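You operate a simulated robot arm through the tools that you are given. There is no shell and no other tool. Be economical: measure what you need, move in short steps, check, and stop when the job is done.

You run a simulated two-armed robot. Do the job below in one go: nothing can be reset, and whatever is moved stays where it is left.

TASK
Wipe up the spill on the cap test table top with the rag and put it back.

Only the result counts: the job must be done as asked and must still hold three seconds after the hand-in. Knocking over, shifting, dropping, spilling or breaking anything else fails it. A push-on lid holds only when it is set on centred and level and pressed home; a screw cap is set on level and turned clockwise until tight.

THE ROBOT
Two 6-joint arms with two-finger grippers on one trunk, on a base that drives. Base frame: it is fixed to the floor where the robot stands at the start and does not move with it; the origin is under the middle of the robot, x ahead of it, y to its left, z up; the surface under the hand at the start is at about z = 820. Lengths are in mm, angles in rad, forces in N, time in s.
The left shoulder is at the start at [30, 178, 938], the right one opposite. With the tool pointing down near the work surface each hand reaches from about 320 to 840 mm from the robot's upright axis, wherever it stands, measured 20 degrees to its own side. Payload 2.54 kg a hand.
The TCP of each hand is the grasp point between the finger pads, 30 mm short of the fingertips. In the tool frame z runs along the fingers and y along their closing line. Largest opening 116 mm; the body of the gripper starts 95 mm behind the TCP.
Orientation is told as [roll, pitch, yaw] about the base's x, y, z axes, in that order, counted from this pose: with the fingers straight down and closing along the base's y, the tool's x points along the base's -x, its y along +y and its z along -z.

THE INTERFACE
- The arms move only by the tool drive_tool. It takes "left_motion", "right_motion" or both (then of equal length, played together; a hand with none holds still); each is a list of rows, each a list of 7 numbers: the shift along the tool's x, y, z in units of 100 mm (1.0 is 100 mm), then the turn, a rotation vector about the tool's x, y, z in units of 60 degrees (1.0 is 60 degrees), then the opening, from 0 (shut) to 1 (fully open). In form: [[x, y, z, ax, ay, az, hand], ...]. A call has 1 to 8 rows; each row is the pose to reach, as a shift and turn from the pose commanded when the call began, along the tool's axes at that moment. A call with a number of a shift or a turn outside -1 to 1 is refused whole. A row lasts 0.2 s, in which the tool goes at most 50 mm and 0.15 rad; a call with a longer step from one row to the next is refused whole, and so is a gripper value outside its range. Where a pose cannot be reached the arm comes as near as it can. A force on the tool above 40 N (or 10 N above the force at the start of the call, whichever is more), or a blocked arm, ends the call early, and 0.2 s more pass. Each finger travels about 153 mm/s and halts on what it meets, pressing with about 43 N; the grip force reading is that of the motor and also rises with nothing between the fingers. The clock runs only during rows and for 0.2 s after the last one: add rows that repeat a pose to give the fingers time. It gives the time, the measured TCP pose, the force on the tool (base axes), the opening and the grip force at its end, in the units of the frame above (readings bear some noise), with the torque about the TCP (base axes, N m) and any sound that the robot's microphone picked up.
- Cameras (640 x 400 px; columns grow to the right, rows downward): "scene" is now at [51, -11.2, 1665]; the picture's right is [-0.13, -0.99, 0.00], its down [-0.72, 0.10, -0.68] and it looks along [0.68, -0.09, -0.73] (base axes); focal length 282 px, centre (320, 200). "left" rides on the left gripper at [69, 15, -122] in its tool frame; the picture's right is [-0.21, 0.98, 0.00], its down [-0.83, -0.18, -0.53] and it looks along [-0.52, -0.11, 0.85] (tool axes); focal length 251 px, centre (320, 200). "right" rides on the right gripper at [69, -15, -122] in its tool frame; the picture's right is [0.21, 0.98, 0.00], its down [-0.83, 0.18, -0.53] and it looks along [-0.52, 0.11, 0.85] (tool axes); focal length 251 px, centre (320, 200). There is no depth. A picture from a camera that has moved, and an enlarged one, comes with that camera's place and axes in the base frame and with its lens.
- camera(camera): a new picture of that camera. No time passes.
- slide_trunk(by): slides the trunk up (or, below 0, down) by that many mm; the arms and the scene camera ride with it, the base frame stays. It gives what a move gives, with no picture.
- roll_base(legs): drives the robot by 1 to 6 legs, each [ahead, left, turn to the left] in mm, mm and rad, along the robot's own axes; the way and the turn of a leg run together, so that a leg with both is an arc; at most 1500 mm and 3.142 rad a leg. The arms and the cameras ride along, it lands a little off, and it stops where it bumps. It gives what a move gives.
- pan_tilt(pan, tilt): turns the head with the scene camera to pan (to the left, within 2.496 rad either way) and tilt (down, from -0.506 to 1.204), counted from straight ahead of the robot. It gives what a move gives.
- close_up(camera, box): a new picture of the part [left, top, right, bottom] of that camera's present view, enlarged. No time passes.
- job_done(): hands the job in; it is judged then, once.

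Work in short steps. Places have to be worked out from the pictures, the camera data and where the tool is seen: move nearer, look again, correct. Check each grasp and each placing, and mend what went wrong. You have 120 turns and 92 pictures in all, those below and enlarged ones among them. Open the grippers and draw the arms clear of the work before you hand the job in, unless the task says otherwise; then end with one line.

The tools are called after "Request:" by a JSON object that holds its "method" and its "body". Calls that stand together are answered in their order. drive_tool: Moves the arms, as the interface text tells. Its arguments: {"type":"object","properties":{"left_motion":{"type":"array","items":{"type":"array","items":{"type":"number"}}},"right_motion":{"type":"array","items":{"type":"array","items":{"type":"number"}}}},"required":[]} The other tools are called the same way: slide_trunk (by) slides the trunk up or down; roll_base (legs) drives the base; pan_tilt (pan, tilt) turns the head that bears the scene camera; camera (camera) takes a picture; close_up (camera, box) takes an enlarged picture of a part of a camera's view; job_done () hands the job in.

At the start:

```text
t: 0.0
left_eef_pos: [552.1, 96.5, 1017.1]
left_ee_rot: [-0.001, 0.0, 0.002]
left_contact_force: [0.9, -1.7, 0.2]
left_torque: [0.0, -0.01, 0.01]
left_gripper_width: 115.9
left_finger_force: 0.0
right_eef_pos: [470.9, -346.9, 1095.0]
right_ee_rot: [0.001, 0.0, -0.001]
right_contact_force: [0.3, -0.1, 0.1]
right_torque: [0.0, -0.05, 0.0]
right_gripper_width: 116.0
right_finger_force: 0.0
trunk travel left (down, up): [-150.0, 390.0]
robot x, y, heading: [-2.0, -1.3, 0.0]
head pan, tilt: [-0.133, 0.82]
```

scene: 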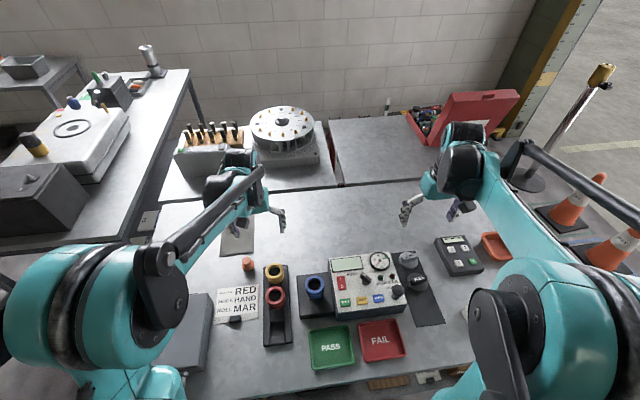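
right: 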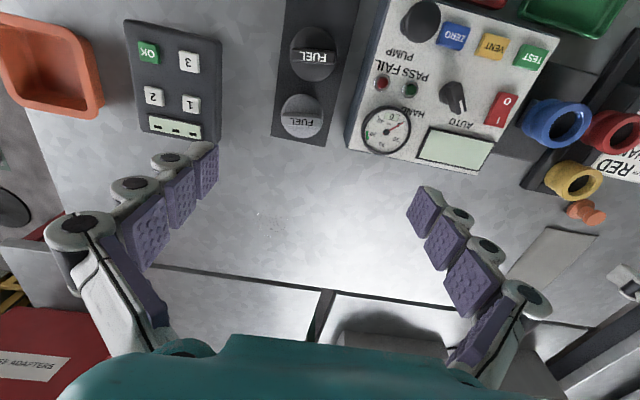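
left: 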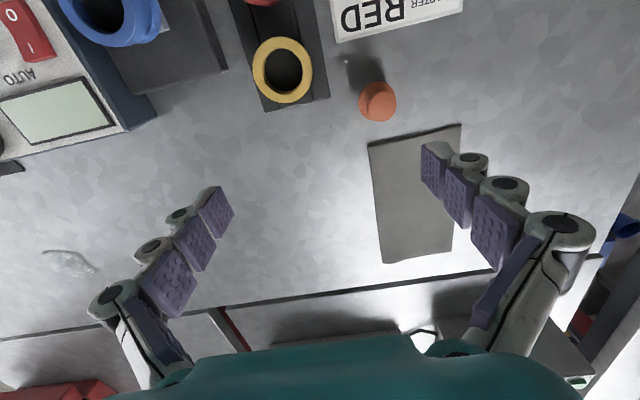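

The left picture shows a wet-looking patch at (70,262), and a grey sheet near (415,195) that could be the rag. I'll enlarge views to identify both.

Request:
{"method": "close_up", "body": {"camera": "scene", "box": [150, 180, 350, 305]}}

Request:
{"method": "close_up", "body": {"camera": "scene", "box": [340, 180, 540, 305]}}

Request:
{"method": "close_up", "body": {"camera": "left", "box": [320, 80, 520, 205]}}

Request:
{"method": "close_up", "body": {"camera": "left", "box": [0, 190, 200, 315]}}

```text
3.20 times, centred on (250, 242) of scene
camera zoom: at [51.0, -11.2, 1665.0], right [-0.13, -0.99, 0.0], down [-0.72, 0.1, -0.68], along [0.68, -0.09, -0.73], focal length 901 px, centre (544, 64)
```

zoom: 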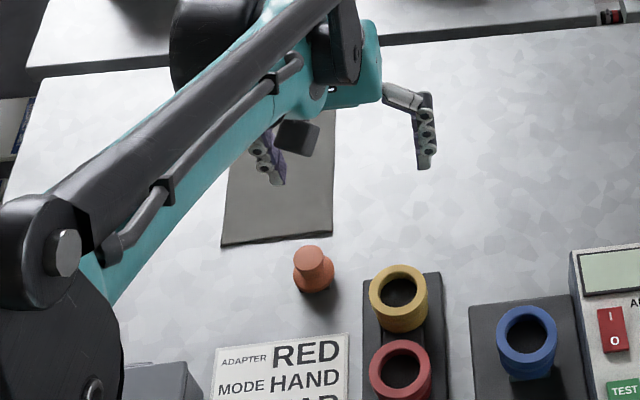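

```text
3.20 times, centred on (440, 242) of scene
camera zoom: at [51.0, -11.2, 1665.0], right [-0.13, -0.99, 0.0], down [-0.72, 0.1, -0.68], along [0.68, -0.09, -0.73], focal length 901 px, centre (-64, 64)
```

zoom: 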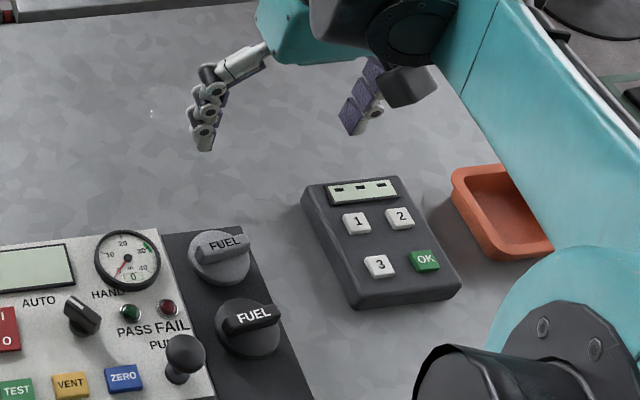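

```text
3.20 times, centred on (420, 142) of left
camera zoom: at [483.3, 111.9, 1139.1], right [0.21, 0.98, 0.0], down [0.83, -0.18, 0.53], along [0.52, -0.11, -0.85], focal length 805 px, centre (0, 384)
```

zoom: 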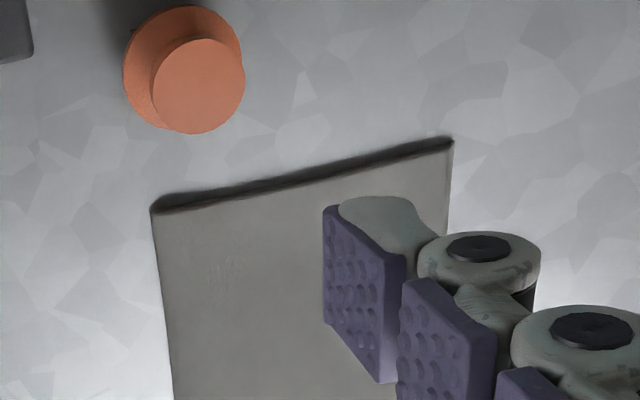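

```text
3.20 times, centred on (100, 252) of left
camera zoom: at [483.3, 111.9, 1139.1], right [0.21, 0.98, 0.0], down [0.83, -0.18, 0.53], along [0.52, -0.11, -0.85], focal length 805 px, centre (1024, 32)
```

zoom: 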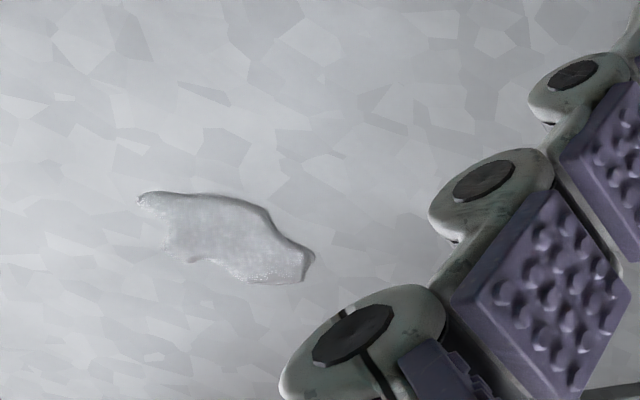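

The spill works out at about (717, -392) on the table, and the grey sheet spans x 605–825, y 152–269. Before settling on the sheet as the rag, I'll check for other candidates.

Request:
{"method": "close_up", "body": {"camera": "scene", "box": [340, 300, 500, 400]}}

Request:
{"method": "pan_tilt", "body": {"pan": 0.5, "tilt": 0.8}}

Request:
{"method": "camera", "body": {"camera": "scene"}}

Request:
{"method": "pan_tilt", "body": {"pan": -0.6, "tilt": 1.0}}

Request:
{"method": "camera", "body": {"camera": "scene"}}

```text
4.00 times, centred on (420, 350) of scene
camera zoom: at [51.0, -11.2, 1665.0], right [-0.13, -0.99, 0.0], down [-0.72, 0.1, -0.68], along [0.68, -0.09, -0.73], focal length 1127 px, centre (-80, -400)
```

zoom: 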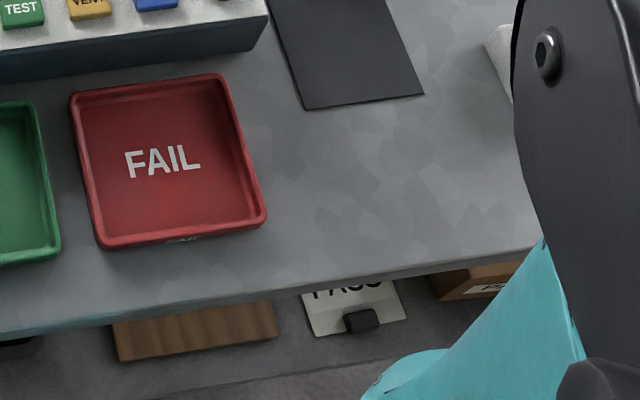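

```text
t: 1.0
left_eef_pos: [552.4, 97.3, 1015.1]
left_ee_rot: [-0.001, 0.001, 0.001]
left_contact_force: [0.4, -0.2, -0.9]
left_torque: [0.01, 0.03, -0.01]
left_gripper_width: 115.9
left_finger_force: 0.1
right_eef_pos: [471.2, -346.5, 1093.0]
right_ee_rot: [0.0, 0.0, 0.001]
right_contact_force: [-0.3, 0.4, 0.0]
right_torque: [-0.03, -0.05, 0.0]
right_gripper_width: 116.0
right_finger_force: 0.0
trunk travel left (down, up): [-150.0, 390.0]
robot x, y, heading: [-0.6, 0.0, -0.0]
head pan, tilt: [0.499, 0.799]
```

```text
83 pictures are left
camera scene: at [42.9, 37.9, 1666.6], right [0.48, -0.88, 0.0], down [-0.63, -0.34, -0.7], along [0.61, 0.33, -0.72], focal length 282 px, centre (320, 200)
```

scene: 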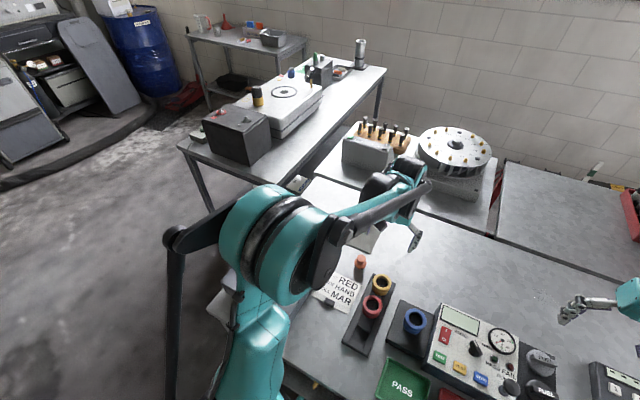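

```text
t: 2.4
left_eef_pos: [552.2, 96.6, 1016.6]
left_ee_rot: [0.0, 0.0, 0.0]
left_contact_force: [-1.3, -0.3, -0.6]
left_torque: [0.01, 0.02, 0.01]
left_gripper_width: 116.2
left_finger_force: 0.1
right_eef_pos: [471.4, -347.3, 1094.1]
right_ee_rot: [0.0, -0.001, 0.0]
right_contact_force: [0.6, -0.2, 0.5]
right_torque: [-0.03, -0.03, -0.01]
right_gripper_width: 115.9
right_finger_force: 0.2
trunk travel left (down, up): [-150.0, 390.0]
robot x, y, heading: [-4.8, -0.3, 0.0]
head pan, tilt: [-0.6, 1.0]
```

```text
82 pictures are left
camera scene: at [29.5, -40.0, 1651.5], right [-0.56, -0.83, 0.0], down [-0.69, 0.47, -0.54], along [0.45, -0.3, -0.84], focal length 282 px, centre (320, 200)
```

scene: 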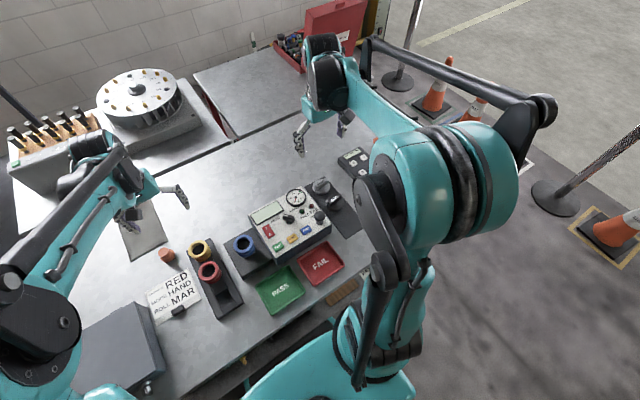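

There may be a white object hidden under the right arm near (320, -480). I'll swing the right hand left and up to uncover it.

Request:
{"method": "drive_tool", "body": {"right_motion": [[-0.3, 0.33, -0.15, 0, 0, 0, 1], [-0.6, 0.66, -0.3, 0, 0, 0, 1], [-0.9, 1.0, -0.45, 0, 0, 0, 1]]}}

Request:
{"method": "drive_tool", "body": {"right_motion": [[0, 0.33, -0.15, 0, 0, 0, 1], [0, 0.66, -0.3, 0, 0, 0, 1], [0, 1.0, -0.45, 0, 0, 0, 1]]}}

Request:
{"method": "camera", "body": {"camera": "scene"}}

```text
t: 3.1
left_eef_pos: [553.0, 97.5, 1015.3]
left_ee_rot: [0.001, 0.0, 0.001]
left_contact_force: [0.3, -0.5, -0.2]
left_torque: [-0.03, 0.04, 0.03]
left_gripper_width: 116.0
left_finger_force: 0.1
right_eef_pos: [559.8, -247.5, 1138.8]
right_ee_rot: [-0.001, 0.001, -0.001]
right_contact_force: [-0.2, 0.1, 0.1]
right_torque: [0.04, 0.03, -0.04]
right_gripper_width: 115.9
right_finger_force: 0.1
trunk travel left (down, up): [-150.0, 390.0]
robot x, y, heading: [0.3, 1.8, 0.0]
head pan, tilt: [-0.6, 1.0]
```

```text
t: 4.0
left_eef_pos: [553.3, 97.3, 1017.9]
left_ee_rot: [-0.002, 0.001, 0.001]
left_contact_force: [-0.2, 0.2, 0.2]
left_torque: [-0.05, -0.01, -0.03]
left_gripper_width: 115.8
left_finger_force: 0.1
right_eef_pos: [561.0, -147.9, 1182.1]
right_ee_rot: [-0.001, -0.002, 0.0]
right_contact_force: [0.3, 0.0, 0.2]
right_torque: [-0.04, -0.03, 0.0]
right_gripper_width: 115.9
right_finger_force: 0.1
trunk travel left (down, up): [-150.0, 390.0]
robot x, y, heading: [-1.6, -0.9, 0.002]
head pan, tilt: [-0.6, 1.0]
```

```text
81 pictures are left
camera scene: at [29.4, -38.3, 1651.6], right [-0.56, -0.83, 0.0], down [-0.69, 0.47, -0.54], along [0.45, -0.31, -0.84], focal length 282 px, centre (320, 200)
```

scene: 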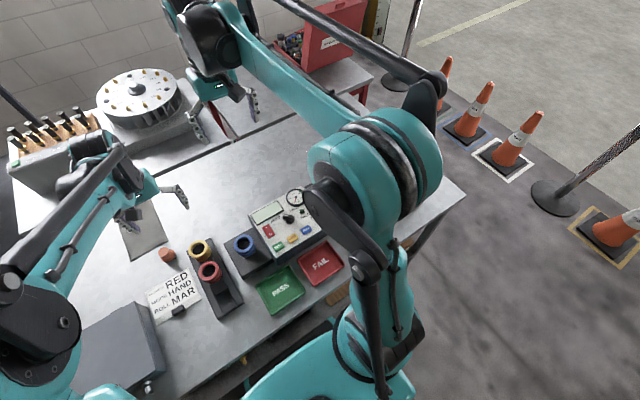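

The spot is still behind the elbow. I'll bring the right hand back and pitch it so its wrist camera looks straight down at that near-right area.

Request:
{"method": "drive_tool", "body": {"right_motion": [[0.2, -0.25, 0.1, 0, 0.14, 0, 1], [0.4, -0.5, 0.2, 0, 0.27, 0, 1], [0.6, -0.75, 0.3, 0, 0.4, 0, 1], [0.9, -1.0, 0.4, 0, 0.48, 0, 1]]}}

Request:
{"method": "camera", "body": {"camera": "right"}}

```text
t: 5.0
left_eef_pos: [550.3, 96.6, 1018.1]
left_ee_rot: [0.0, -0.002, 0.0]
left_contact_force: [-1.1, 0.9, 0.3]
left_torque: [-0.02, -0.05, 0.04]
left_gripper_width: 116.1
left_finger_force: 0.1
right_eef_pos: [470.2, -253.0, 1144.6]
right_ee_rot: [-0.006, 0.444, 0.0]
right_contact_force: [0.3, 0.3, 0.5]
right_torque: [0.03, -0.09, 0.01]
right_gripper_width: 115.9
right_finger_force: 0.0
right hand out of reach, approached as far as the arm can: row 4
trunk travel left (down, up): [-150.0, 390.0]
robot x, y, heading: [-0.2, 2.1, 0.002]
head pan, tilt: [-0.6, 1.0]
```

```text
80 pictures are left
camera right: at [461.6, -267.3, 1284.9], right [-0.2, 0.98, 0.09], down [0.97, 0.19, 0.13], along [0.11, 0.11, -0.99], focal length 251 px, centre (320, 200)
```

right: 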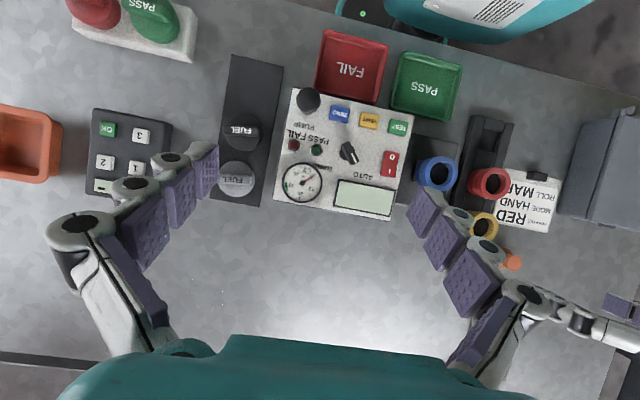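

It is only a PASS/FAIL button box, so the grey sheet on the left must be the rag. I'll bring the left camera lower to see its thickness and shape.

Request:
{"method": "drive_tool", "body": {"left_motion": [[0.1, 0.3, 0.2, 0, 0, 0, 1], [0.3, 0.65, 0.4, 0, 0, 0, 1], [0.5, 1.0, 0.6, 0, 0, 0, 1]]}}

Request:
{"method": "camera", "body": {"camera": "left"}}

```text
t: 5.8
left_eef_pos: [502.5, 198.3, 955.3]
left_ee_rot: [0.0, 0.0, 0.0]
left_contact_force: [0.7, -0.5, -0.5]
left_torque: [-0.01, 0.0, -0.01]
left_gripper_width: 116.1
left_finger_force: 0.1
right_eef_pos: [471.9, -251.0, 1144.3]
right_ee_rot: [-0.007, 0.446, -0.001]
right_contact_force: [0.2, 0.2, 0.4]
right_torque: [-0.02, -0.01, 0.03]
right_gripper_width: 115.9
right_finger_force: 0.0
trunk travel left (down, up): [-150.0, 390.0]
robot x, y, heading: [3.9, 2.2, 0.003]
head pan, tilt: [-0.6, 1.0]
```

```text
79 pictures are left
camera left: at [432.7, 213.1, 1078.1], right [0.22, 0.98, 0.0], down [0.83, -0.18, 0.53], along [0.52, -0.12, -0.85], focal length 251 px, centre (320, 200)
```

left: 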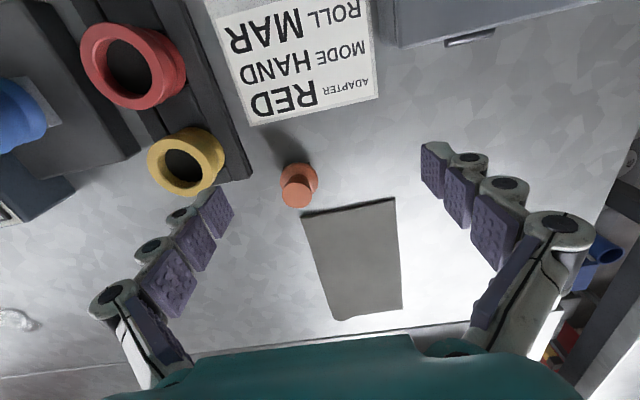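

Request:
{"method": "close_up", "body": {"camera": "left", "box": [280, 180, 440, 340]}}

```text
2.50 times, centred on (360, 260) of left
camera zoom: at [432.7, 213.1, 1078.1], right [0.22, 0.98, 0.0], down [0.83, -0.18, 0.53], along [0.52, -0.12, -0.85], focal length 629 px, centre (220, 50)
```

zoom: 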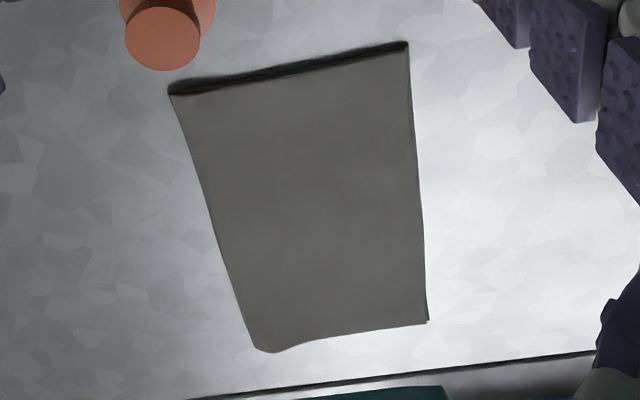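

I need the rag's thickness before choosing a grasp, so I'll pull the hand back and tilt it for a shallow view.

Request:
{"method": "drive_tool", "body": {"left_motion": [[0.2, 0.03, 0, 0, -0.14, 0, 1], [0.4, 0.06, 0, 0, -0.28, 0, 1], [0.6, 0.1, 0.0, 0, -0.42, 0, 1], [0.8, 0.1, 0.0, 0, -0.56, 0, 1], [1.0, 0.1, 0.0, 0, -0.7, 0, 1]]}}

Request:
{"method": "camera", "body": {"camera": "left"}}

```text
t: 7.0
left_eef_pos: [401.6, 206.2, 957.1]
left_ee_rot: [0.001, -0.735, -0.001]
left_contact_force: [0.3, 0.4, -0.2]
left_torque: [0.0, 0.01, -0.01]
left_gripper_width: 116.1
left_finger_force: 0.0
right_eef_pos: [472.5, -252.6, 1142.8]
right_ee_rot: [-0.007, 0.445, 0.001]
right_contact_force: [-0.3, 1.4, -0.3]
right_torque: [0.01, 0.03, -0.02]
right_gripper_width: 116.1
right_finger_force: 0.0
trunk travel left (down, up): [-150.0, 390.0]
robot x, y, heading: [-3.5, -0.4, 0.001]
head pan, tilt: [-0.6, 1.0]
```

```text
77 pictures are left
camera left: at [268.4, 222.1, 1001.8], right [0.16, 0.98, 0.14], down [0.25, -0.18, 0.95], along [0.95, -0.11, -0.28], focal length 251 px, centre (320, 200)
```

left: 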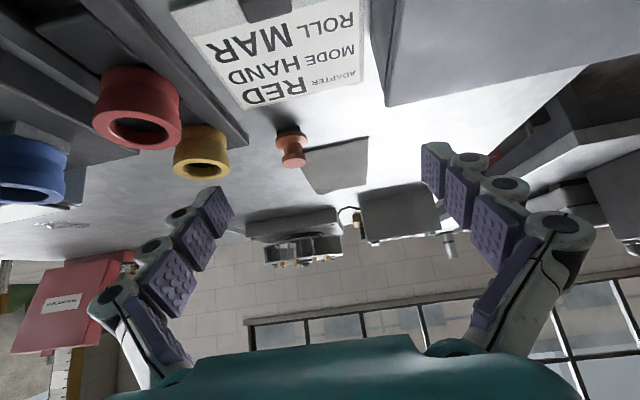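

Request:
{"method": "close_up", "body": {"camera": "left", "box": [265, 120, 385, 210]}}

```text
4.44 times, centred on (325, 165) of left
camera zoom: at [268.4, 222.1, 1001.8], right [0.16, 0.98, 0.14], down [0.25, -0.18, 0.95], along [0.95, -0.11, -0.28], focal length 1118 px, centre (298, 356)
```

zoom: 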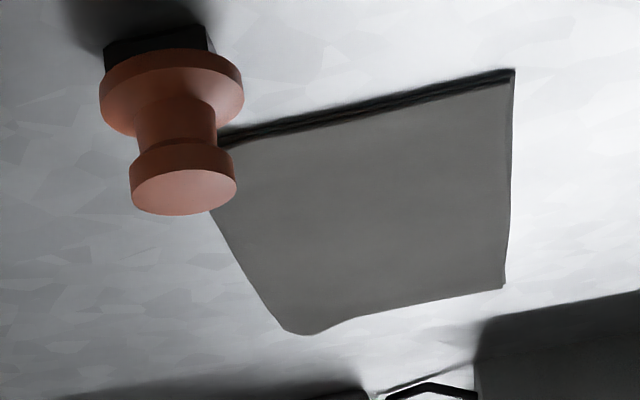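

The rag is a folded cloth about 5–6 mm thick and roughly 106–111 mm wide (y 155–263), so an open gripper just spans it. I'll level the left hand, then move above the rag.

Request:
{"method": "drive_tool", "body": {"left_motion": [[-0.19, 0, 0.09, 0, 0.14, 0, 1], [-0.38, 0, 0.18, 0, 0.28, 0, 1], [-0.57, 0, 0.27, 0, 0.42, 0, 1], [-0.76, 0, 0.36, 0, 0.56, 0, 1], [-0.94, 0, 0.45, 0, 0.7, 0, 1]]}}

Request:
{"method": "drive_tool", "body": {"left_motion": [[-0.33, 0, 0, 0, 0, 0, 1], [-0.66, 0, 0, 0, 0, 0, 1], [-1.0, 0.03, 0, 0, 0, 0, 1]]}}

Request:
{"method": "camera", "body": {"camera": "left"}}

```text
t: 8.2
left_eef_pos: [502.1, 206.1, 988.4]
left_ee_rot: [0.0, 0.003, 0.001]
left_contact_force: [0.0, 0.5, -0.6]
left_torque: [-0.02, 0.03, 0.01]
left_gripper_width: 116.0
left_finger_force: 0.0
right_eef_pos: [473.8, -252.1, 1144.0]
right_ee_rot: [-0.007, 0.444, 0.002]
right_contact_force: [0.7, 0.2, -0.4]
right_torque: [-0.02, 0.03, 0.0]
right_gripper_width: 115.9
right_finger_force: 0.0
trunk travel left (down, up): [-150.0, 390.0]
robot x, y, heading: [2.0, -2.6, 0.003]
head pan, tilt: [-0.6, 1.0]
```

```text
t: 8.9
left_eef_pos: [604.7, 209.4, 985.2]
left_ee_rot: [0.0, 0.002, -0.002]
left_contact_force: [0.1, 0.4, 0.0]
left_torque: [-0.02, 0.02, 0.0]
left_gripper_width: 116.0
left_finger_force: 0.1
right_eef_pos: [473.7, -252.4, 1142.7]
right_ee_rot: [-0.008, 0.448, 0.0]
right_contact_force: [0.8, 0.4, 0.0]
right_torque: [0.02, 0.02, -0.02]
right_gripper_width: 116.2
right_finger_force: 0.1
trunk travel left (down, up): [-150.0, 390.0]
robot x, y, heading: [-1.7, -0.4, 0.003]
head pan, tilt: [-0.6, 1.0]
```

```text
75 pictures are left
camera left: at [536.7, 224.1, 1107.2], right [0.21, 0.98, 0.0], down [0.83, -0.18, 0.53], along [0.52, -0.11, -0.85], focal length 251 px, centre (320, 200)
```

left: 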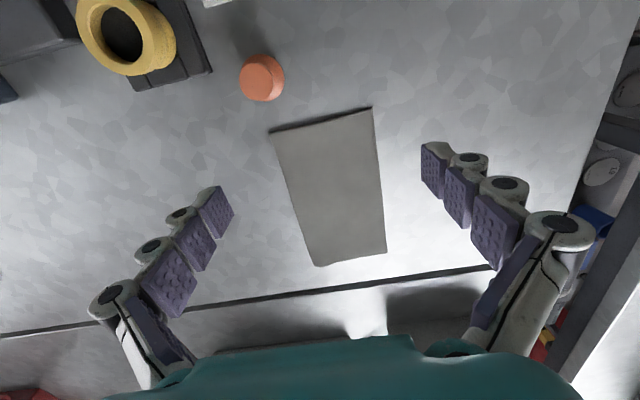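

The rag looks about 114 mm wide here, nearly the full opening, so I'll first try a pinch of the cloth at its centre (717, 209). I'll move over it with a partly open hand and descend in stages.

Request:
{"method": "drive_tool", "body": {"left_motion": [[-0.33, 0, 0.2, 0, 0, 0, 0.6], [-0.66, 0, 0.45, 0, 0, 0, 0.5], [-1.0, 0.0, 0.7, 0, 0, 0, 0.45], [-1.0, 0, 1.0, 0, 0, 0, 0.45]]}}

Request:
{"method": "camera", "body": {"camera": "left"}}

```text
t: 9.9
left_eef_pos: [702.8, 209.8, 888.1]
left_ee_rot: [-0.001, -0.001, 0.0]
left_contact_force: [-0.6, -0.4, 0.0]
left_torque: [-0.02, 0.01, -0.02]
left_gripper_width: 52.1
left_finger_force: 0.1
right_eef_pos: [472.9, -253.5, 1144.5]
right_ee_rot: [-0.006, 0.445, 0.0]
right_contact_force: [-0.1, 0.5, 0.7]
right_torque: [-0.01, -0.03, -0.02]
right_gripper_width: 116.1
right_finger_force: 0.1
trunk travel left (down, up): [-150.0, 390.0]
robot x, y, heading: [1.8, 1.5, -0.002]
head pan, tilt: [-0.6, 1.0]
```

```text
74 pictures are left
camera left: at [633.5, 224.8, 1009.9], right [0.21, 0.98, 0.0], down [0.83, -0.18, 0.53], along [0.52, -0.11, -0.85], focal length 251 px, centre (320, 200)
```

left: 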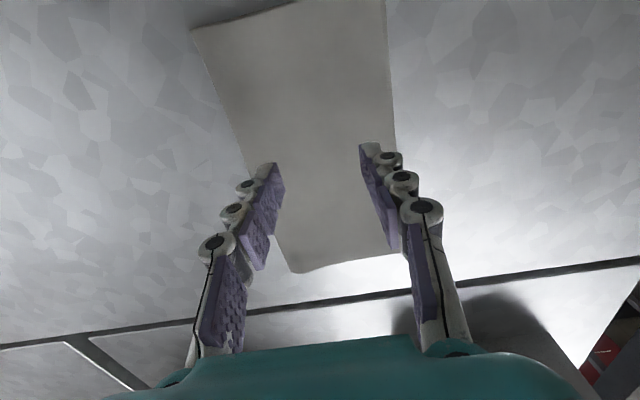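

The fingers straddle the middle of the rag about 38 mm above it. I'll go down gently until they touch.

Request:
{"method": "drive_tool", "body": {"left_motion": [[0, 0, 0.12, 0, 0, 0, 0.45], [0, 0, 0.22, 0, 0, 0, 0.45], [0, 0, 0.28, 0, 0, 0, 0.45], [0, 0, 0.32, 0, 0, 0, 0.45], [0, 0, 0.34, 0, 0, 0, 0.45]]}}

```text
t: 11.2
left_eef_pos: [702.6, 211.5, 853.5]
left_ee_rot: [0.0, 0.001, 0.0]
left_contact_force: [0.2, 0.3, -0.1]
left_torque: [0.01, -0.01, 0.0]
left_gripper_width: 52.5
left_finger_force: 0.1
right_eef_pos: [472.8, -252.7, 1144.0]
right_ee_rot: [-0.008, 0.446, -0.002]
right_contact_force: [0.4, 0.7, -0.5]
right_torque: [-0.01, -0.02, -0.01]
right_gripper_width: 115.9
right_finger_force: 0.0
trunk travel left (down, up): [-150.0, 390.0]
robot x, y, heading: [0.7, 2.3, 0.003]
head pan, tilt: [-0.6, 1.0]
```

No contact yet at fingertip height about 823.5. I'll keep going in 1 mm steps.

Request:
{"method": "drive_tool", "body": {"left_motion": [[0, 0, 0.01, 0, 0, 0, 0.45], [0, 0, 0.02, 0, 0, 0, 0.45], [0, 0, 0.03, 0, 0, 0, 0.45]]}}

Request:
{"method": "close_up", "body": {"camera": "left", "box": [200, 100, 440, 250]}}

```text
t: 11.9
left_eef_pos: [701.5, 209.5, 851.0]
left_ee_rot: [0.001, -0.002, 0.0]
left_contact_force: [1.6, 0.5, 16.2]
left_torque: [0.14, -0.09, 0.01]
left_gripper_width: 51.8
left_finger_force: 0.0
right_eef_pos: [471.1, -252.9, 1145.4]
right_ee_rot: [-0.007, 0.443, 0.001]
right_contact_force: [-0.9, -0.2, -0.7]
right_torque: [0.02, -0.04, -0.01]
right_gripper_width: 116.1
right_finger_force: 0.1
trunk travel left (down, up): [-150.0, 390.0]
robot x, y, heading: [0.8, -0.3, 0.003]
head pan, tilt: [-0.6, 1.0]
```

```text
2.67 times, centred on (320, 175) of left
camera zoom: at [632.4, 224.8, 972.9], right [0.21, 0.98, 0.0], down [0.83, -0.18, 0.53], along [0.52, -0.11, -0.84], focal length 670 px, centre (320, 267)
```

zoom: 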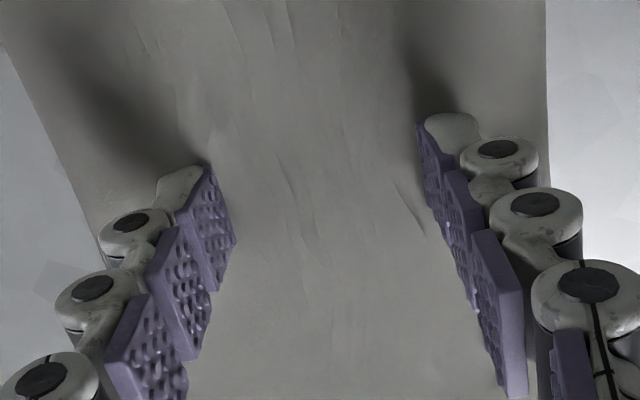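

Contact at 16 N on the cloth, which looks creased. I'll close the fingers here and see whether it bunches.

Request:
{"method": "drive_tool", "body": {"left_motion": [[0, 0, 0, 0, 0, 0, 0.3], [0, 0, 0, 0, 0, 0, 0.15], [0, 0, 0, 0, 0, 0, 0.0], [0, 0, 0, 0, 0, 0, 0.0]]}}

Request:
{"method": "close_up", "body": {"camera": "left", "box": [200, 60, 440, 250]}}

```text
t: 12.9
left_eef_pos: [701.0, 208.9, 849.3]
left_ee_rot: [0.0, -0.003, 0.0]
left_contact_force: [-2.4, -0.1, 18.3]
left_torque: [-0.01, 0.04, -0.05]
left_gripper_width: 5.1
left_finger_force: 33.9
right_eef_pos: [470.0, -252.4, 1145.1]
right_ee_rot: [-0.008, 0.444, 0.001]
right_contact_force: [-0.3, -0.1, 1.0]
right_torque: [0.05, 0.02, -0.02]
right_gripper_width: 116.0
right_finger_force: 0.1
trunk travel left (down, up): [-150.0, 390.0]
robot x, y, heading: [0.5, 0.1, -0.003]
head pan, tilt: [-0.6, 1.0]
```

```text
2.11 times, centred on (320, 155) of left
camera zoom: at [632.0, 224.7, 972.3], right [0.21, 0.98, 0.0], down [0.83, -0.18, 0.53], along [0.52, -0.11, -0.84], focal length 529 px, centre (320, 295)
```

zoom: 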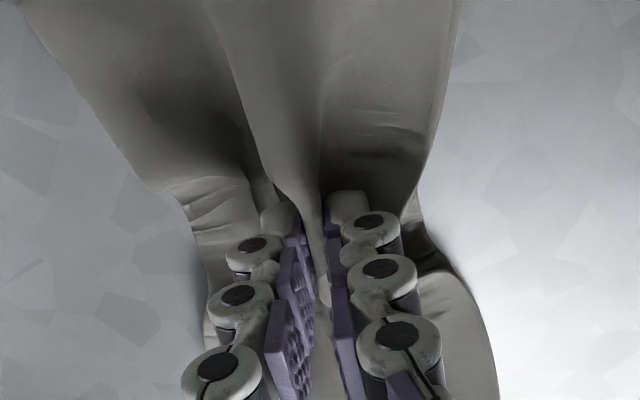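

The cloth is soft and the pinch holds it at 5 mm, so I'll lift straight up and check.

Request:
{"method": "drive_tool", "body": {"left_motion": [[0, 0, -0.15, 0, 0, 0, 0], [0, 0, -0.35, 0, 0, 0, 0], [0, 0, -0.6, 0, 0, 0, 0], [0, 0, -0.8, 0, 0, 0, 0], [0, 0, -1.0, 0, 0, 0, 0]]}}

Request:
{"method": "drive_tool", "body": {"left_motion": [[0, 0, -0.2, 0, 0, 0, 0], [0, 0, -0.4, 0, 0, 0, 0], [0, 0, -0.6, 0, 0, 0, 0]]}}

Request:
{"method": "camera", "body": {"camera": "left"}}

Request:
{"method": "camera", "body": {"camera": "scene"}}

```text
t: 14.2
left_eef_pos: [702.5, 210.0, 946.2]
left_ee_rot: [0.001, -0.001, 0.0]
left_contact_force: [0.2, -0.2, 0.5]
left_torque: [-0.02, -0.02, -0.02]
left_gripper_width: 5.7
left_finger_force: 33.7
right_eef_pos: [472.0, -252.3, 1143.3]
right_ee_rot: [-0.005, 0.445, -0.002]
right_contact_force: [0.2, -0.6, -0.2]
right_torque: [0.02, -0.03, 0.0]
right_gripper_width: 116.0
right_finger_force: 0.1
trunk travel left (down, up): [-150.0, 390.0]
robot x, y, heading: [-3.1, -2.0, -0.001]
head pan, tilt: [-0.6, 1.0]
```

```text
t: 14.9
left_eef_pos: [702.3, 209.4, 1008.6]
left_ee_rot: [-0.001, 0.001, 0.0]
left_contact_force: [-0.1, 0.3, 0.2]
left_torque: [0.05, -0.04, 0.05]
left_gripper_width: 5.4
left_finger_force: 34.5
right_eef_pos: [471.6, -252.6, 1144.1]
right_ee_rot: [-0.008, 0.444, 0.0]
right_contact_force: [-0.6, -0.4, -0.1]
right_torque: [-0.01, -0.03, 0.02]
right_gripper_width: 115.9
right_finger_force: 0.1
trunk travel left (down, up): [-150.0, 390.0]
robot x, y, heading: [3.1, -1.6, -0.001]
head pan, tilt: [-0.6, 1.0]
```

```text
71 pictures are left
camera left: at [632.8, 224.4, 1130.4], right [0.21, 0.98, 0.0], down [0.83, -0.18, 0.53], along [0.52, -0.11, -0.85], focal length 251 px, centre (320, 200)
```

left: 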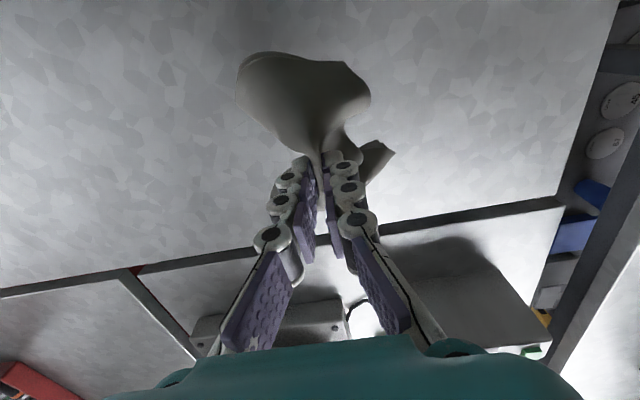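

```text
70 pictures are left
camera scene: at [29.0, -40.1, 1651.5], right [-0.56, -0.83, 0.0], down [-0.69, 0.48, -0.54], along [0.45, -0.31, -0.84], focal length 282 px, centre (320, 200)
```

scene: 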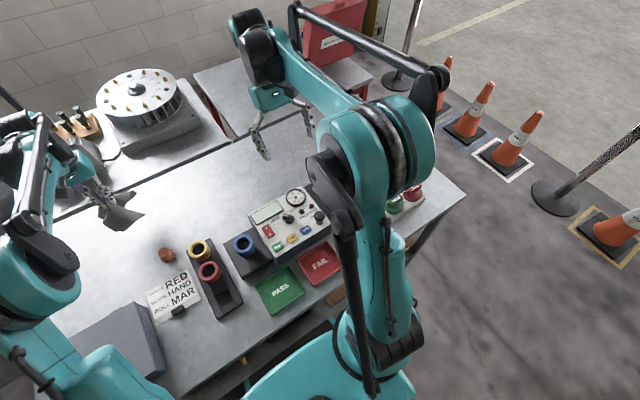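

The rag is held, hanging clear of the table. I'll drive the base to the right in two stages to bring the left hand over the spill.

Request:
{"method": "roll_base", "body": {"legs": [[0, -200, 0]]}}

Request:
{"method": "camera", "body": {"camera": "scene"}}

```text
t: 16.6
left_eef_pos: [702.2, 5.1, 1008.0]
left_ee_rot: [0.003, 0.0, -0.002]
left_contact_force: [0.0, -0.8, -0.5]
left_torque: [0.07, -0.01, -0.05]
left_gripper_width: 5.5
left_finger_force: 34.0
right_eef_pos: [472.5, -456.0, 1142.0]
right_ee_rot: [-0.005, 0.446, 0.0]
right_contact_force: [0.3, 0.1, 0.1]
right_torque: [0.04, -0.01, -0.03]
right_gripper_width: 116.0
right_finger_force: 0.0
trunk travel left (down, up): [-150.0, 390.0]
robot x, y, heading: [-0.5, -204.7, 0.0]
head pan, tilt: [-0.6, 1.0]
```

```text
69 pictures are left
camera scene: at [29.5, -244.2, 1651.5], right [-0.57, -0.82, 0.0], down [-0.69, 0.48, -0.54], along [0.45, -0.3, -0.84], focal length 282 px, centre (320, 200)
```

scene: 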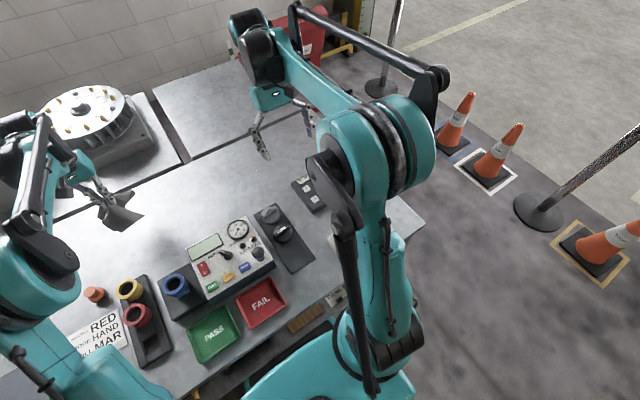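

All clear. Driving another 300 mm right.

Request:
{"method": "roll_base", "body": {"legs": [[0, -300, 0]]}}

Request:
{"method": "pan_tilt", "body": {"pan": 0.1, "tilt": 0.8}}

Request:
{"method": "camera", "body": {"camera": "scene"}}

Request:
{"method": "camera", "body": {"camera": "left"}}

```text
t: 18.6
left_eef_pos: [696.7, -254.2, 1009.8]
left_ee_rot: [-0.002, -0.003, 0.026]
left_contact_force: [-0.8, 1.7, 0.9]
left_torque: [-0.13, -0.11, 0.02]
left_gripper_width: 5.8
left_finger_force: 34.2
right_eef_pos: [477.7, -722.3, 1147.7]
right_ee_rot: [-0.009, 0.442, 0.026]
right_contact_force: [-0.5, 1.7, 1.3]
right_torque: [-0.14, -0.14, 0.03]
right_gripper_width: 116.3
right_finger_force: 0.1
trunk travel left (down, up): [-150.0, 390.0]
robot x, y, heading: [1.1, -488.1, 0.025]
head pan, tilt: [-0.6, 1.0]
```

```text
t: 19.7
left_eef_pos: [700.1, -257.2, 1006.6]
left_ee_rot: [0.001, 0.0, 0.027]
left_contact_force: [0.0, 0.4, 0.6]
left_torque: [-0.01, 0.04, 0.0]
left_gripper_width: 5.4
left_finger_force: 34.1
right_eef_pos: [481.0, -725.9, 1144.2]
right_ee_rot: [-0.007, 0.444, 0.026]
right_contact_force: [0.1, 0.1, -0.5]
right_torque: [0.01, 0.01, -0.01]
right_gripper_width: 116.3
right_finger_force: 0.0
trunk travel left (down, up): [-150.0, 390.0]
robot x, y, heading: [1.0, -483.6, 0.027]
head pan, tilt: [0.099, 0.799]
```

```text
68 pictures are left
camera scene: at [55.5, -477.0, 1666.6], right [0.12, -0.99, 0.0], down [-0.71, -0.09, -0.7], along [0.69, 0.09, -0.72], focal length 282 px, centre (320, 200)
```

scene: 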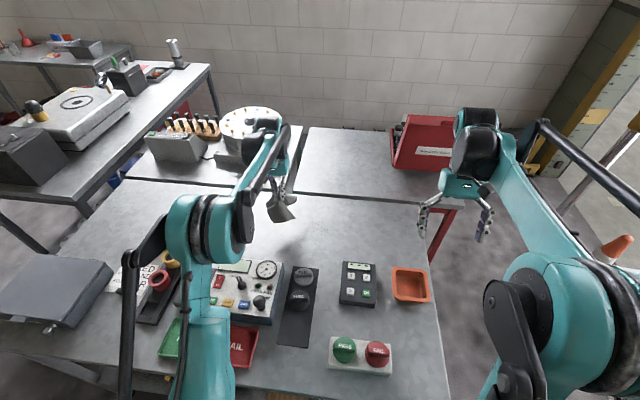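

```text
67 pictures are left
camera left: at [630.1, -243.9, 1130.0], right [0.19, 0.98, 0.0], down [0.83, -0.16, 0.53], along [0.52, -0.1, -0.85], focal length 251 px, centre (320, 200)
```

left: 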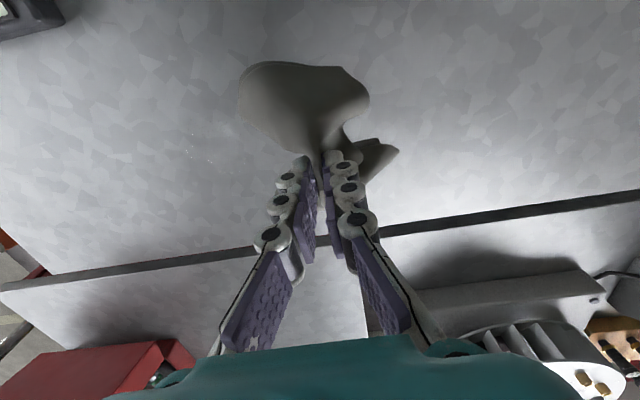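

The hand is at (700, -257), and the last drive landed a little short with a slight turn. A faint wet patch shows near (190,150) in the left view, so I'll enlarge it.

Request:
{"method": "close_up", "body": {"camera": "left", "box": [110, 90, 270, 190]}}

Request:
{"method": "close_up", "body": {"camera": "scene", "box": [270, 190, 390, 265]}}

```text
4.00 times, centred on (190, 140) of left
camera zoom: at [630.1, -243.9, 1130.0], right [0.19, 0.98, 0.0], down [0.83, -0.16, 0.53], along [0.52, -0.1, -0.85], focal length 1006 px, centre (840, 440)
```

zoom: 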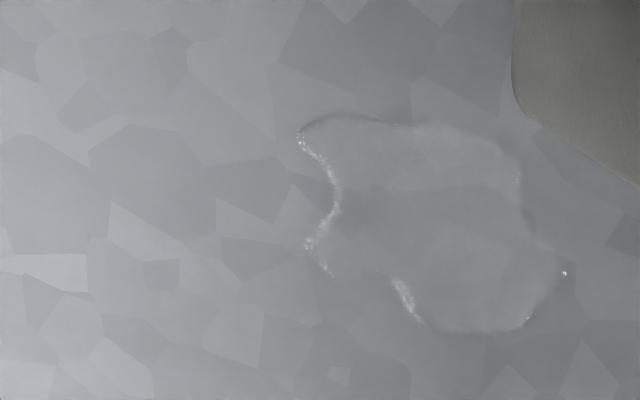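

```text
5.33 times, centred on (330, 228) of scene
camera zoom: at [55.5, -477.0, 1666.6], right [0.12, -0.99, 0.0], down [-0.71, -0.09, -0.7], along [0.69, 0.09, -0.72], focal length 1502 px, centre (267, 53)
```

zoom: 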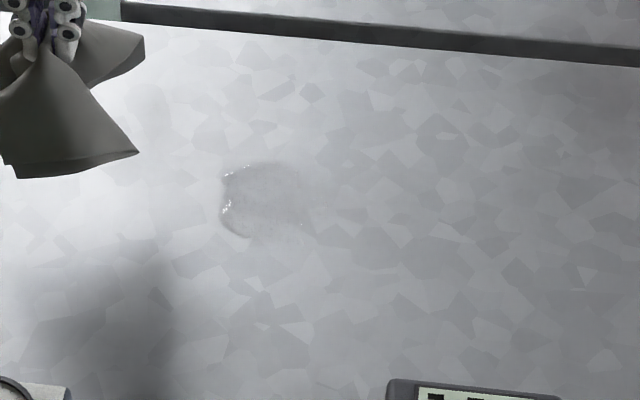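

The spill spans about x 678–755, y -437 to -355, centred at (717, -396), and the scene view agrees. I'll carry the rag over it and start lowering.

Request:
{"method": "drive_tool", "body": {"left_motion": [[-0.05, -0.33, 0, 0, 0, 0, 0], [-0.1, -0.66, 0, 0, 0, 0, 0], [-0.15, -1.0, 0.0, 0, 0, 0, 0]]}}

Request:
{"method": "drive_tool", "body": {"left_motion": [[0, -0.2, 0.2, 0, 0, 0, 0], [0, -0.4, 0.4, 0, 0, 0, 0], [0, -0.4, 0.7, 0, 0, 0, 0], [0, -0.4, 1.0, 0, 0, 0, 0]]}}

Request:
{"method": "camera", "body": {"camera": "left"}}

```text
t: 20.5
left_eef_pos: [717.3, -355.2, 1007.0]
left_ee_rot: [0.001, -0.001, 0.026]
left_contact_force: [-0.1, -0.4, 0.5]
left_torque: [0.03, -0.01, 0.02]
left_gripper_width: 5.7
left_finger_force: 33.6
right_eef_pos: [482.2, -726.1, 1143.8]
right_ee_rot: [-0.005, 0.445, 0.028]
right_contact_force: [0.8, 0.0, -0.4]
right_torque: [0.03, 0.03, -0.03]
right_gripper_width: 116.2
right_finger_force: 0.0
trunk travel left (down, up): [-150.0, 390.0]
robot x, y, heading: [3.3, -485.7, 0.025]
head pan, tilt: [0.099, 0.799]
```

```text
t: 21.5
left_eef_pos: [721.4, -397.6, 903.3]
left_ee_rot: [-0.001, 0.0, 0.025]
left_contact_force: [0.3, 0.1, -0.7]
left_torque: [0.02, 0.02, -0.03]
left_gripper_width: 5.1
left_finger_force: 33.4
right_eef_pos: [482.8, -723.7, 1143.8]
right_ee_rot: [-0.007, 0.444, 0.027]
right_contact_force: [0.4, 0.1, -0.6]
right_torque: [0.01, 0.02, -0.02]
right_gripper_width: 115.8
right_finger_force: 0.0
trunk travel left (down, up): [-150.0, 390.0]
robot x, y, heading: [7.0, -486.0, 0.025]
head pan, tilt: [0.099, 0.799]
```

```text
64 pictures are left
camera left: at [651.0, -383.0, 1026.6], right [0.19, 0.98, 0.0], down [0.83, -0.16, 0.53], along [0.52, -0.1, -0.85], focal length 251 px, centre (320, 200)
```

left: 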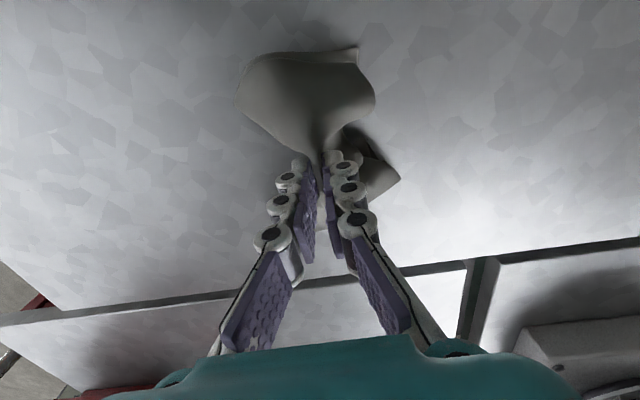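

Over the spill at z 903. Lowering onto it until it presses lightly.

Request:
{"method": "drive_tool", "body": {"left_motion": [[0, 0, 0.2, 0, 0, 0, 0], [0, 0, 0.35, 0, 0, 0, 0], [0, 0, 0.45, 0, 0, 0, 0], [0, 0, 0.5, 0, 0, 0, 0], [0, 0, 0.52, 0, 0, 0, 0]]}}

Request:
{"method": "camera", "body": {"camera": "left"}}

```text
t: 22.7
left_eef_pos: [718.4, -396.7, 855.3]
left_ee_rot: [0.001, 0.001, 0.028]
left_contact_force: [-0.2, 0.4, 5.0]
left_torque: [0.01, -0.04, 0.01]
left_gripper_width: 5.3
left_finger_force: 33.6
right_eef_pos: [480.9, -725.2, 1144.3]
right_ee_rot: [-0.006, 0.444, 0.026]
right_contact_force: [-0.5, -1.0, 0.5]
right_torque: [0.01, 0.01, -0.01]
right_gripper_width: 115.8
right_finger_force: 0.0
trunk travel left (down, up): [-150.0, 390.0]
robot x, y, heading: [4.9, -483.4, 0.024]
head pan, tilt: [0.099, 0.799]
```

```text
63 pictures are left
camera left: at [648.4, -383.1, 977.7], right [0.19, 0.98, 0.0], down [0.83, -0.16, 0.53], along [0.52, -0.1, -0.85], focal length 251 px, centre (320, 200)
```

left: 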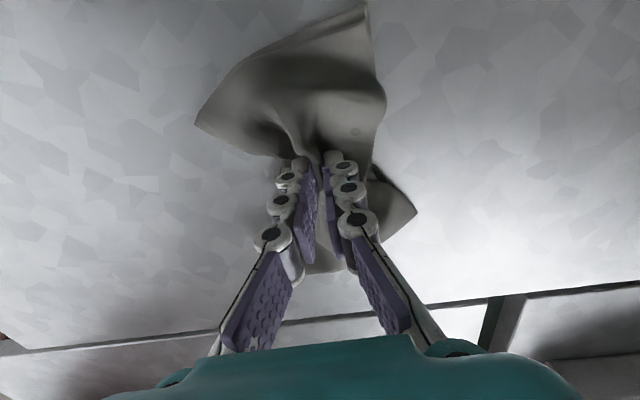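

Light contact of 5 N with the cloth spread on the table. I'll wipe with a slight press, sweeping across y on several x lines.

Request:
{"method": "drive_tool", "body": {"left_motion": [[0, 0.25, 0.02, 0, 0, 0, 0], [0, 0.5, 0.02, 0, 0, 0, 0], [0, 0.2, 0.02, 0, 0, 0, 0], [0, -0.1, 0.02, 0, 0, 0, 0], [0, -0.4, 0.02, 0, 0, 0, 0], [0.0, -0.55, 0.02, 0, 0, 0, 0], [0.2, -0.55, 0.02, 0, 0, 0, 0], [0.4, -0.5, 0.02, 0, 0, 0, 0]]}}

Request:
{"method": "drive_tool", "body": {"left_motion": [[0, 0.25, 0, 0, 0, 0, 0], [0, 0.5, 0, 0, 0, 0, 0], [0, 0.75, 0, 0, 0, 0, 0], [0, 1.0, 0, 0, 0, 0, 0], [-0.2, 1.0, 0, 0, 0, 0, 0], [-0.4, 0.95, 0, 0, 0, 0, 0], [-0.6, 0.95, 0, 0, 0, 0, 0], [-0.8, 0.95, 0, 0, 0, 0, 0]]}}

Request:
{"method": "drive_tool", "body": {"left_motion": [[0, -0.25, 0, 0, 0, 0, 0], [0, -0.5, 0, 0, 0, 0, 0], [0, -0.75, 0, 0, 0, 0, 0], [0, -1.0, 0, 0, 0, 0, 0], [0.2, -0.9, 0, 0, 0, 0, 0], [0.3, -0.7, 0, 0, 0, 0, 0], [0.4, -0.5, 0, 0, 0, 0, 0], [0.4, -0.3, 0, 0, 0, 0, 0]]}}

Request:
{"method": "camera", "body": {"camera": "left"}}

```text
t: 24.5
left_eef_pos: [680.8, -445.1, 853.6]
left_ee_rot: [0.0, 0.0, 0.026]
left_contact_force: [-0.1, 0.1, 0.5]
left_torque: [-0.04, -0.01, -0.04]
left_gripper_width: 5.5
left_finger_force: 34.5
right_eef_pos: [481.6, -724.2, 1144.3]
right_ee_rot: [-0.007, 0.446, 0.026]
right_contact_force: [-0.6, -1.1, 0.1]
right_torque: [0.03, -0.02, -0.02]
right_gripper_width: 115.8
right_finger_force: 0.0
trunk travel left (down, up): [-150.0, 390.0]
robot x, y, heading: [2.8, -485.4, 0.026]
head pan, tilt: [0.099, 0.799]
```

```text
t: 26.3
left_eef_pos: [758.1, -350.7, 853.0]
left_ee_rot: [-0.002, -0.001, 0.025]
left_contact_force: [-0.7, 0.2, 0.6]
left_torque: [0.0, 0.02, 0.02]
left_gripper_width: 5.4
left_finger_force: 34.5
right_eef_pos: [482.7, -725.5, 1144.2]
right_ee_rot: [-0.008, 0.443, 0.026]
right_contact_force: [0.3, -0.7, 0.3]
right_torque: [0.0, 0.02, 0.02]
right_gripper_width: 115.8
right_finger_force: 0.1
trunk travel left (down, up): [-150.0, 390.0]
robot x, y, heading: [6.3, -484.3, 0.025]
head pan, tilt: [0.099, 0.799]
```

```text
t: 28.1
left_eef_pos: [717.1, -379.3, 852.0]
left_ee_rot: [0.001, -0.001, 0.027]
left_contact_force: [-0.1, -0.8, 1.6]
left_torque: [-0.03, 0.0, 0.0]
left_gripper_width: 5.5
left_finger_force: 34.0
right_eef_pos: [482.5, -723.4, 1143.6]
right_ee_rot: [-0.008, 0.446, 0.026]
right_contact_force: [0.2, 0.3, 0.1]
right_torque: [-0.02, 0.02, 0.01]
right_gripper_width: 116.2
right_finger_force: 0.1
trunk travel left (down, up): [-150.0, 390.0]
robot x, y, heading: [2.7, -487.8, 0.024]
head pan, tilt: [0.099, 0.799]
```

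```text
62 pictures are left
camera left: at [646.9, -366.1, 974.6], right [0.19, 0.98, 0.0], down [0.83, -0.16, 0.53], along [0.52, -0.1, -0.85], focal length 251 px, centre (320, 200)
```

left: 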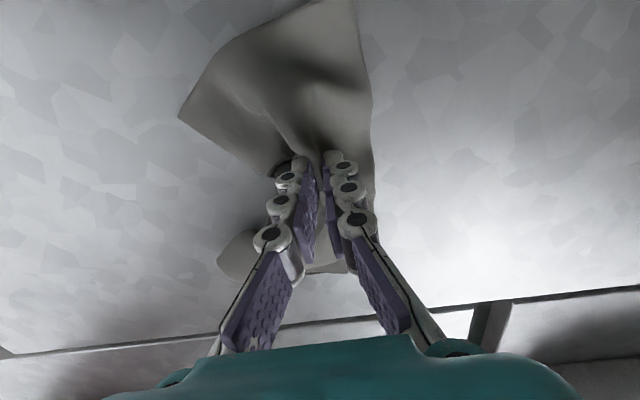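

Three passes are done. I'll lift the rag off to the left and inspect the spot.

Request:
{"method": "drive_tool", "body": {"left_motion": [[0, 0, -0.3, 0, 0, 0, 0], [0, 0, -0.6, 0, 0, 0, 0], [0, 0.3, -0.95, 0, 0, 0, 0], [0, 0.65, -0.95, 0, 0, 0, 0], [0, 1.0, -0.95, 0, 0, 0, 0]]}}

Request:
{"method": "close_up", "body": {"camera": "left", "box": [60, 60, 300, 210]}}

Request:
{"method": "close_up", "body": {"camera": "scene", "box": [270, 190, 390, 265]}}

```text
t: 29.3
left_eef_pos: [715.8, -281.9, 949.1]
left_ee_rot: [0.0, 0.001, 0.025]
left_contact_force: [-0.2, 0.7, 0.0]
left_torque: [-0.01, 0.01, 0.02]
left_gripper_width: 5.6
left_finger_force: 34.3
right_eef_pos: [480.9, -722.8, 1144.4]
right_ee_rot: [-0.006, 0.445, 0.028]
right_contact_force: [0.7, 1.2, -0.4]
right_torque: [-0.03, -0.04, 0.04]
right_gripper_width: 116.0
right_finger_force: 0.1
trunk travel left (down, up): [-150.0, 390.0]
robot x, y, heading: [2.2, -486.7, 0.027]
head pan, tilt: [0.099, 0.799]
```

```text
2.67 times, centred on (180, 135) of left
camera zoom: at [645.9, -268.1, 1071.6], right [0.19, 0.98, 0.0], down [0.83, -0.16, 0.53], along [0.52, -0.1, -0.85], focal length 670 px, centre (693, 373)
```

zoom: 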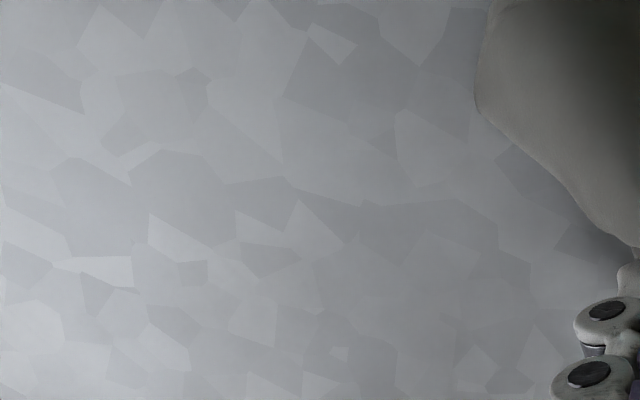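

```text
5.33 times, centred on (330, 228) of scene
camera zoom: at [54.4, -475.2, 1666.7], right [0.13, -0.99, 0.0], down [-0.71, -0.09, -0.7], along [0.69, 0.09, -0.72], focal length 1502 px, centre (267, 53)
```

zoom: 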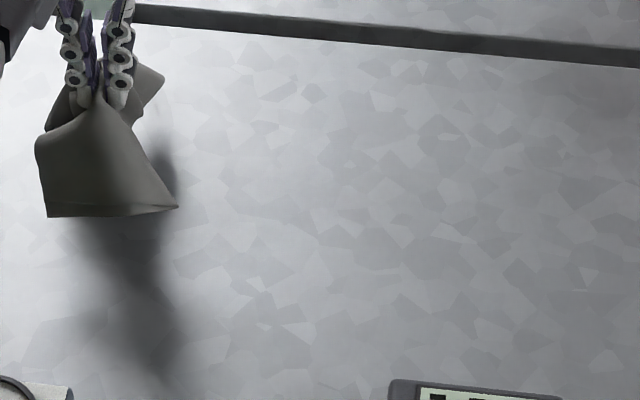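

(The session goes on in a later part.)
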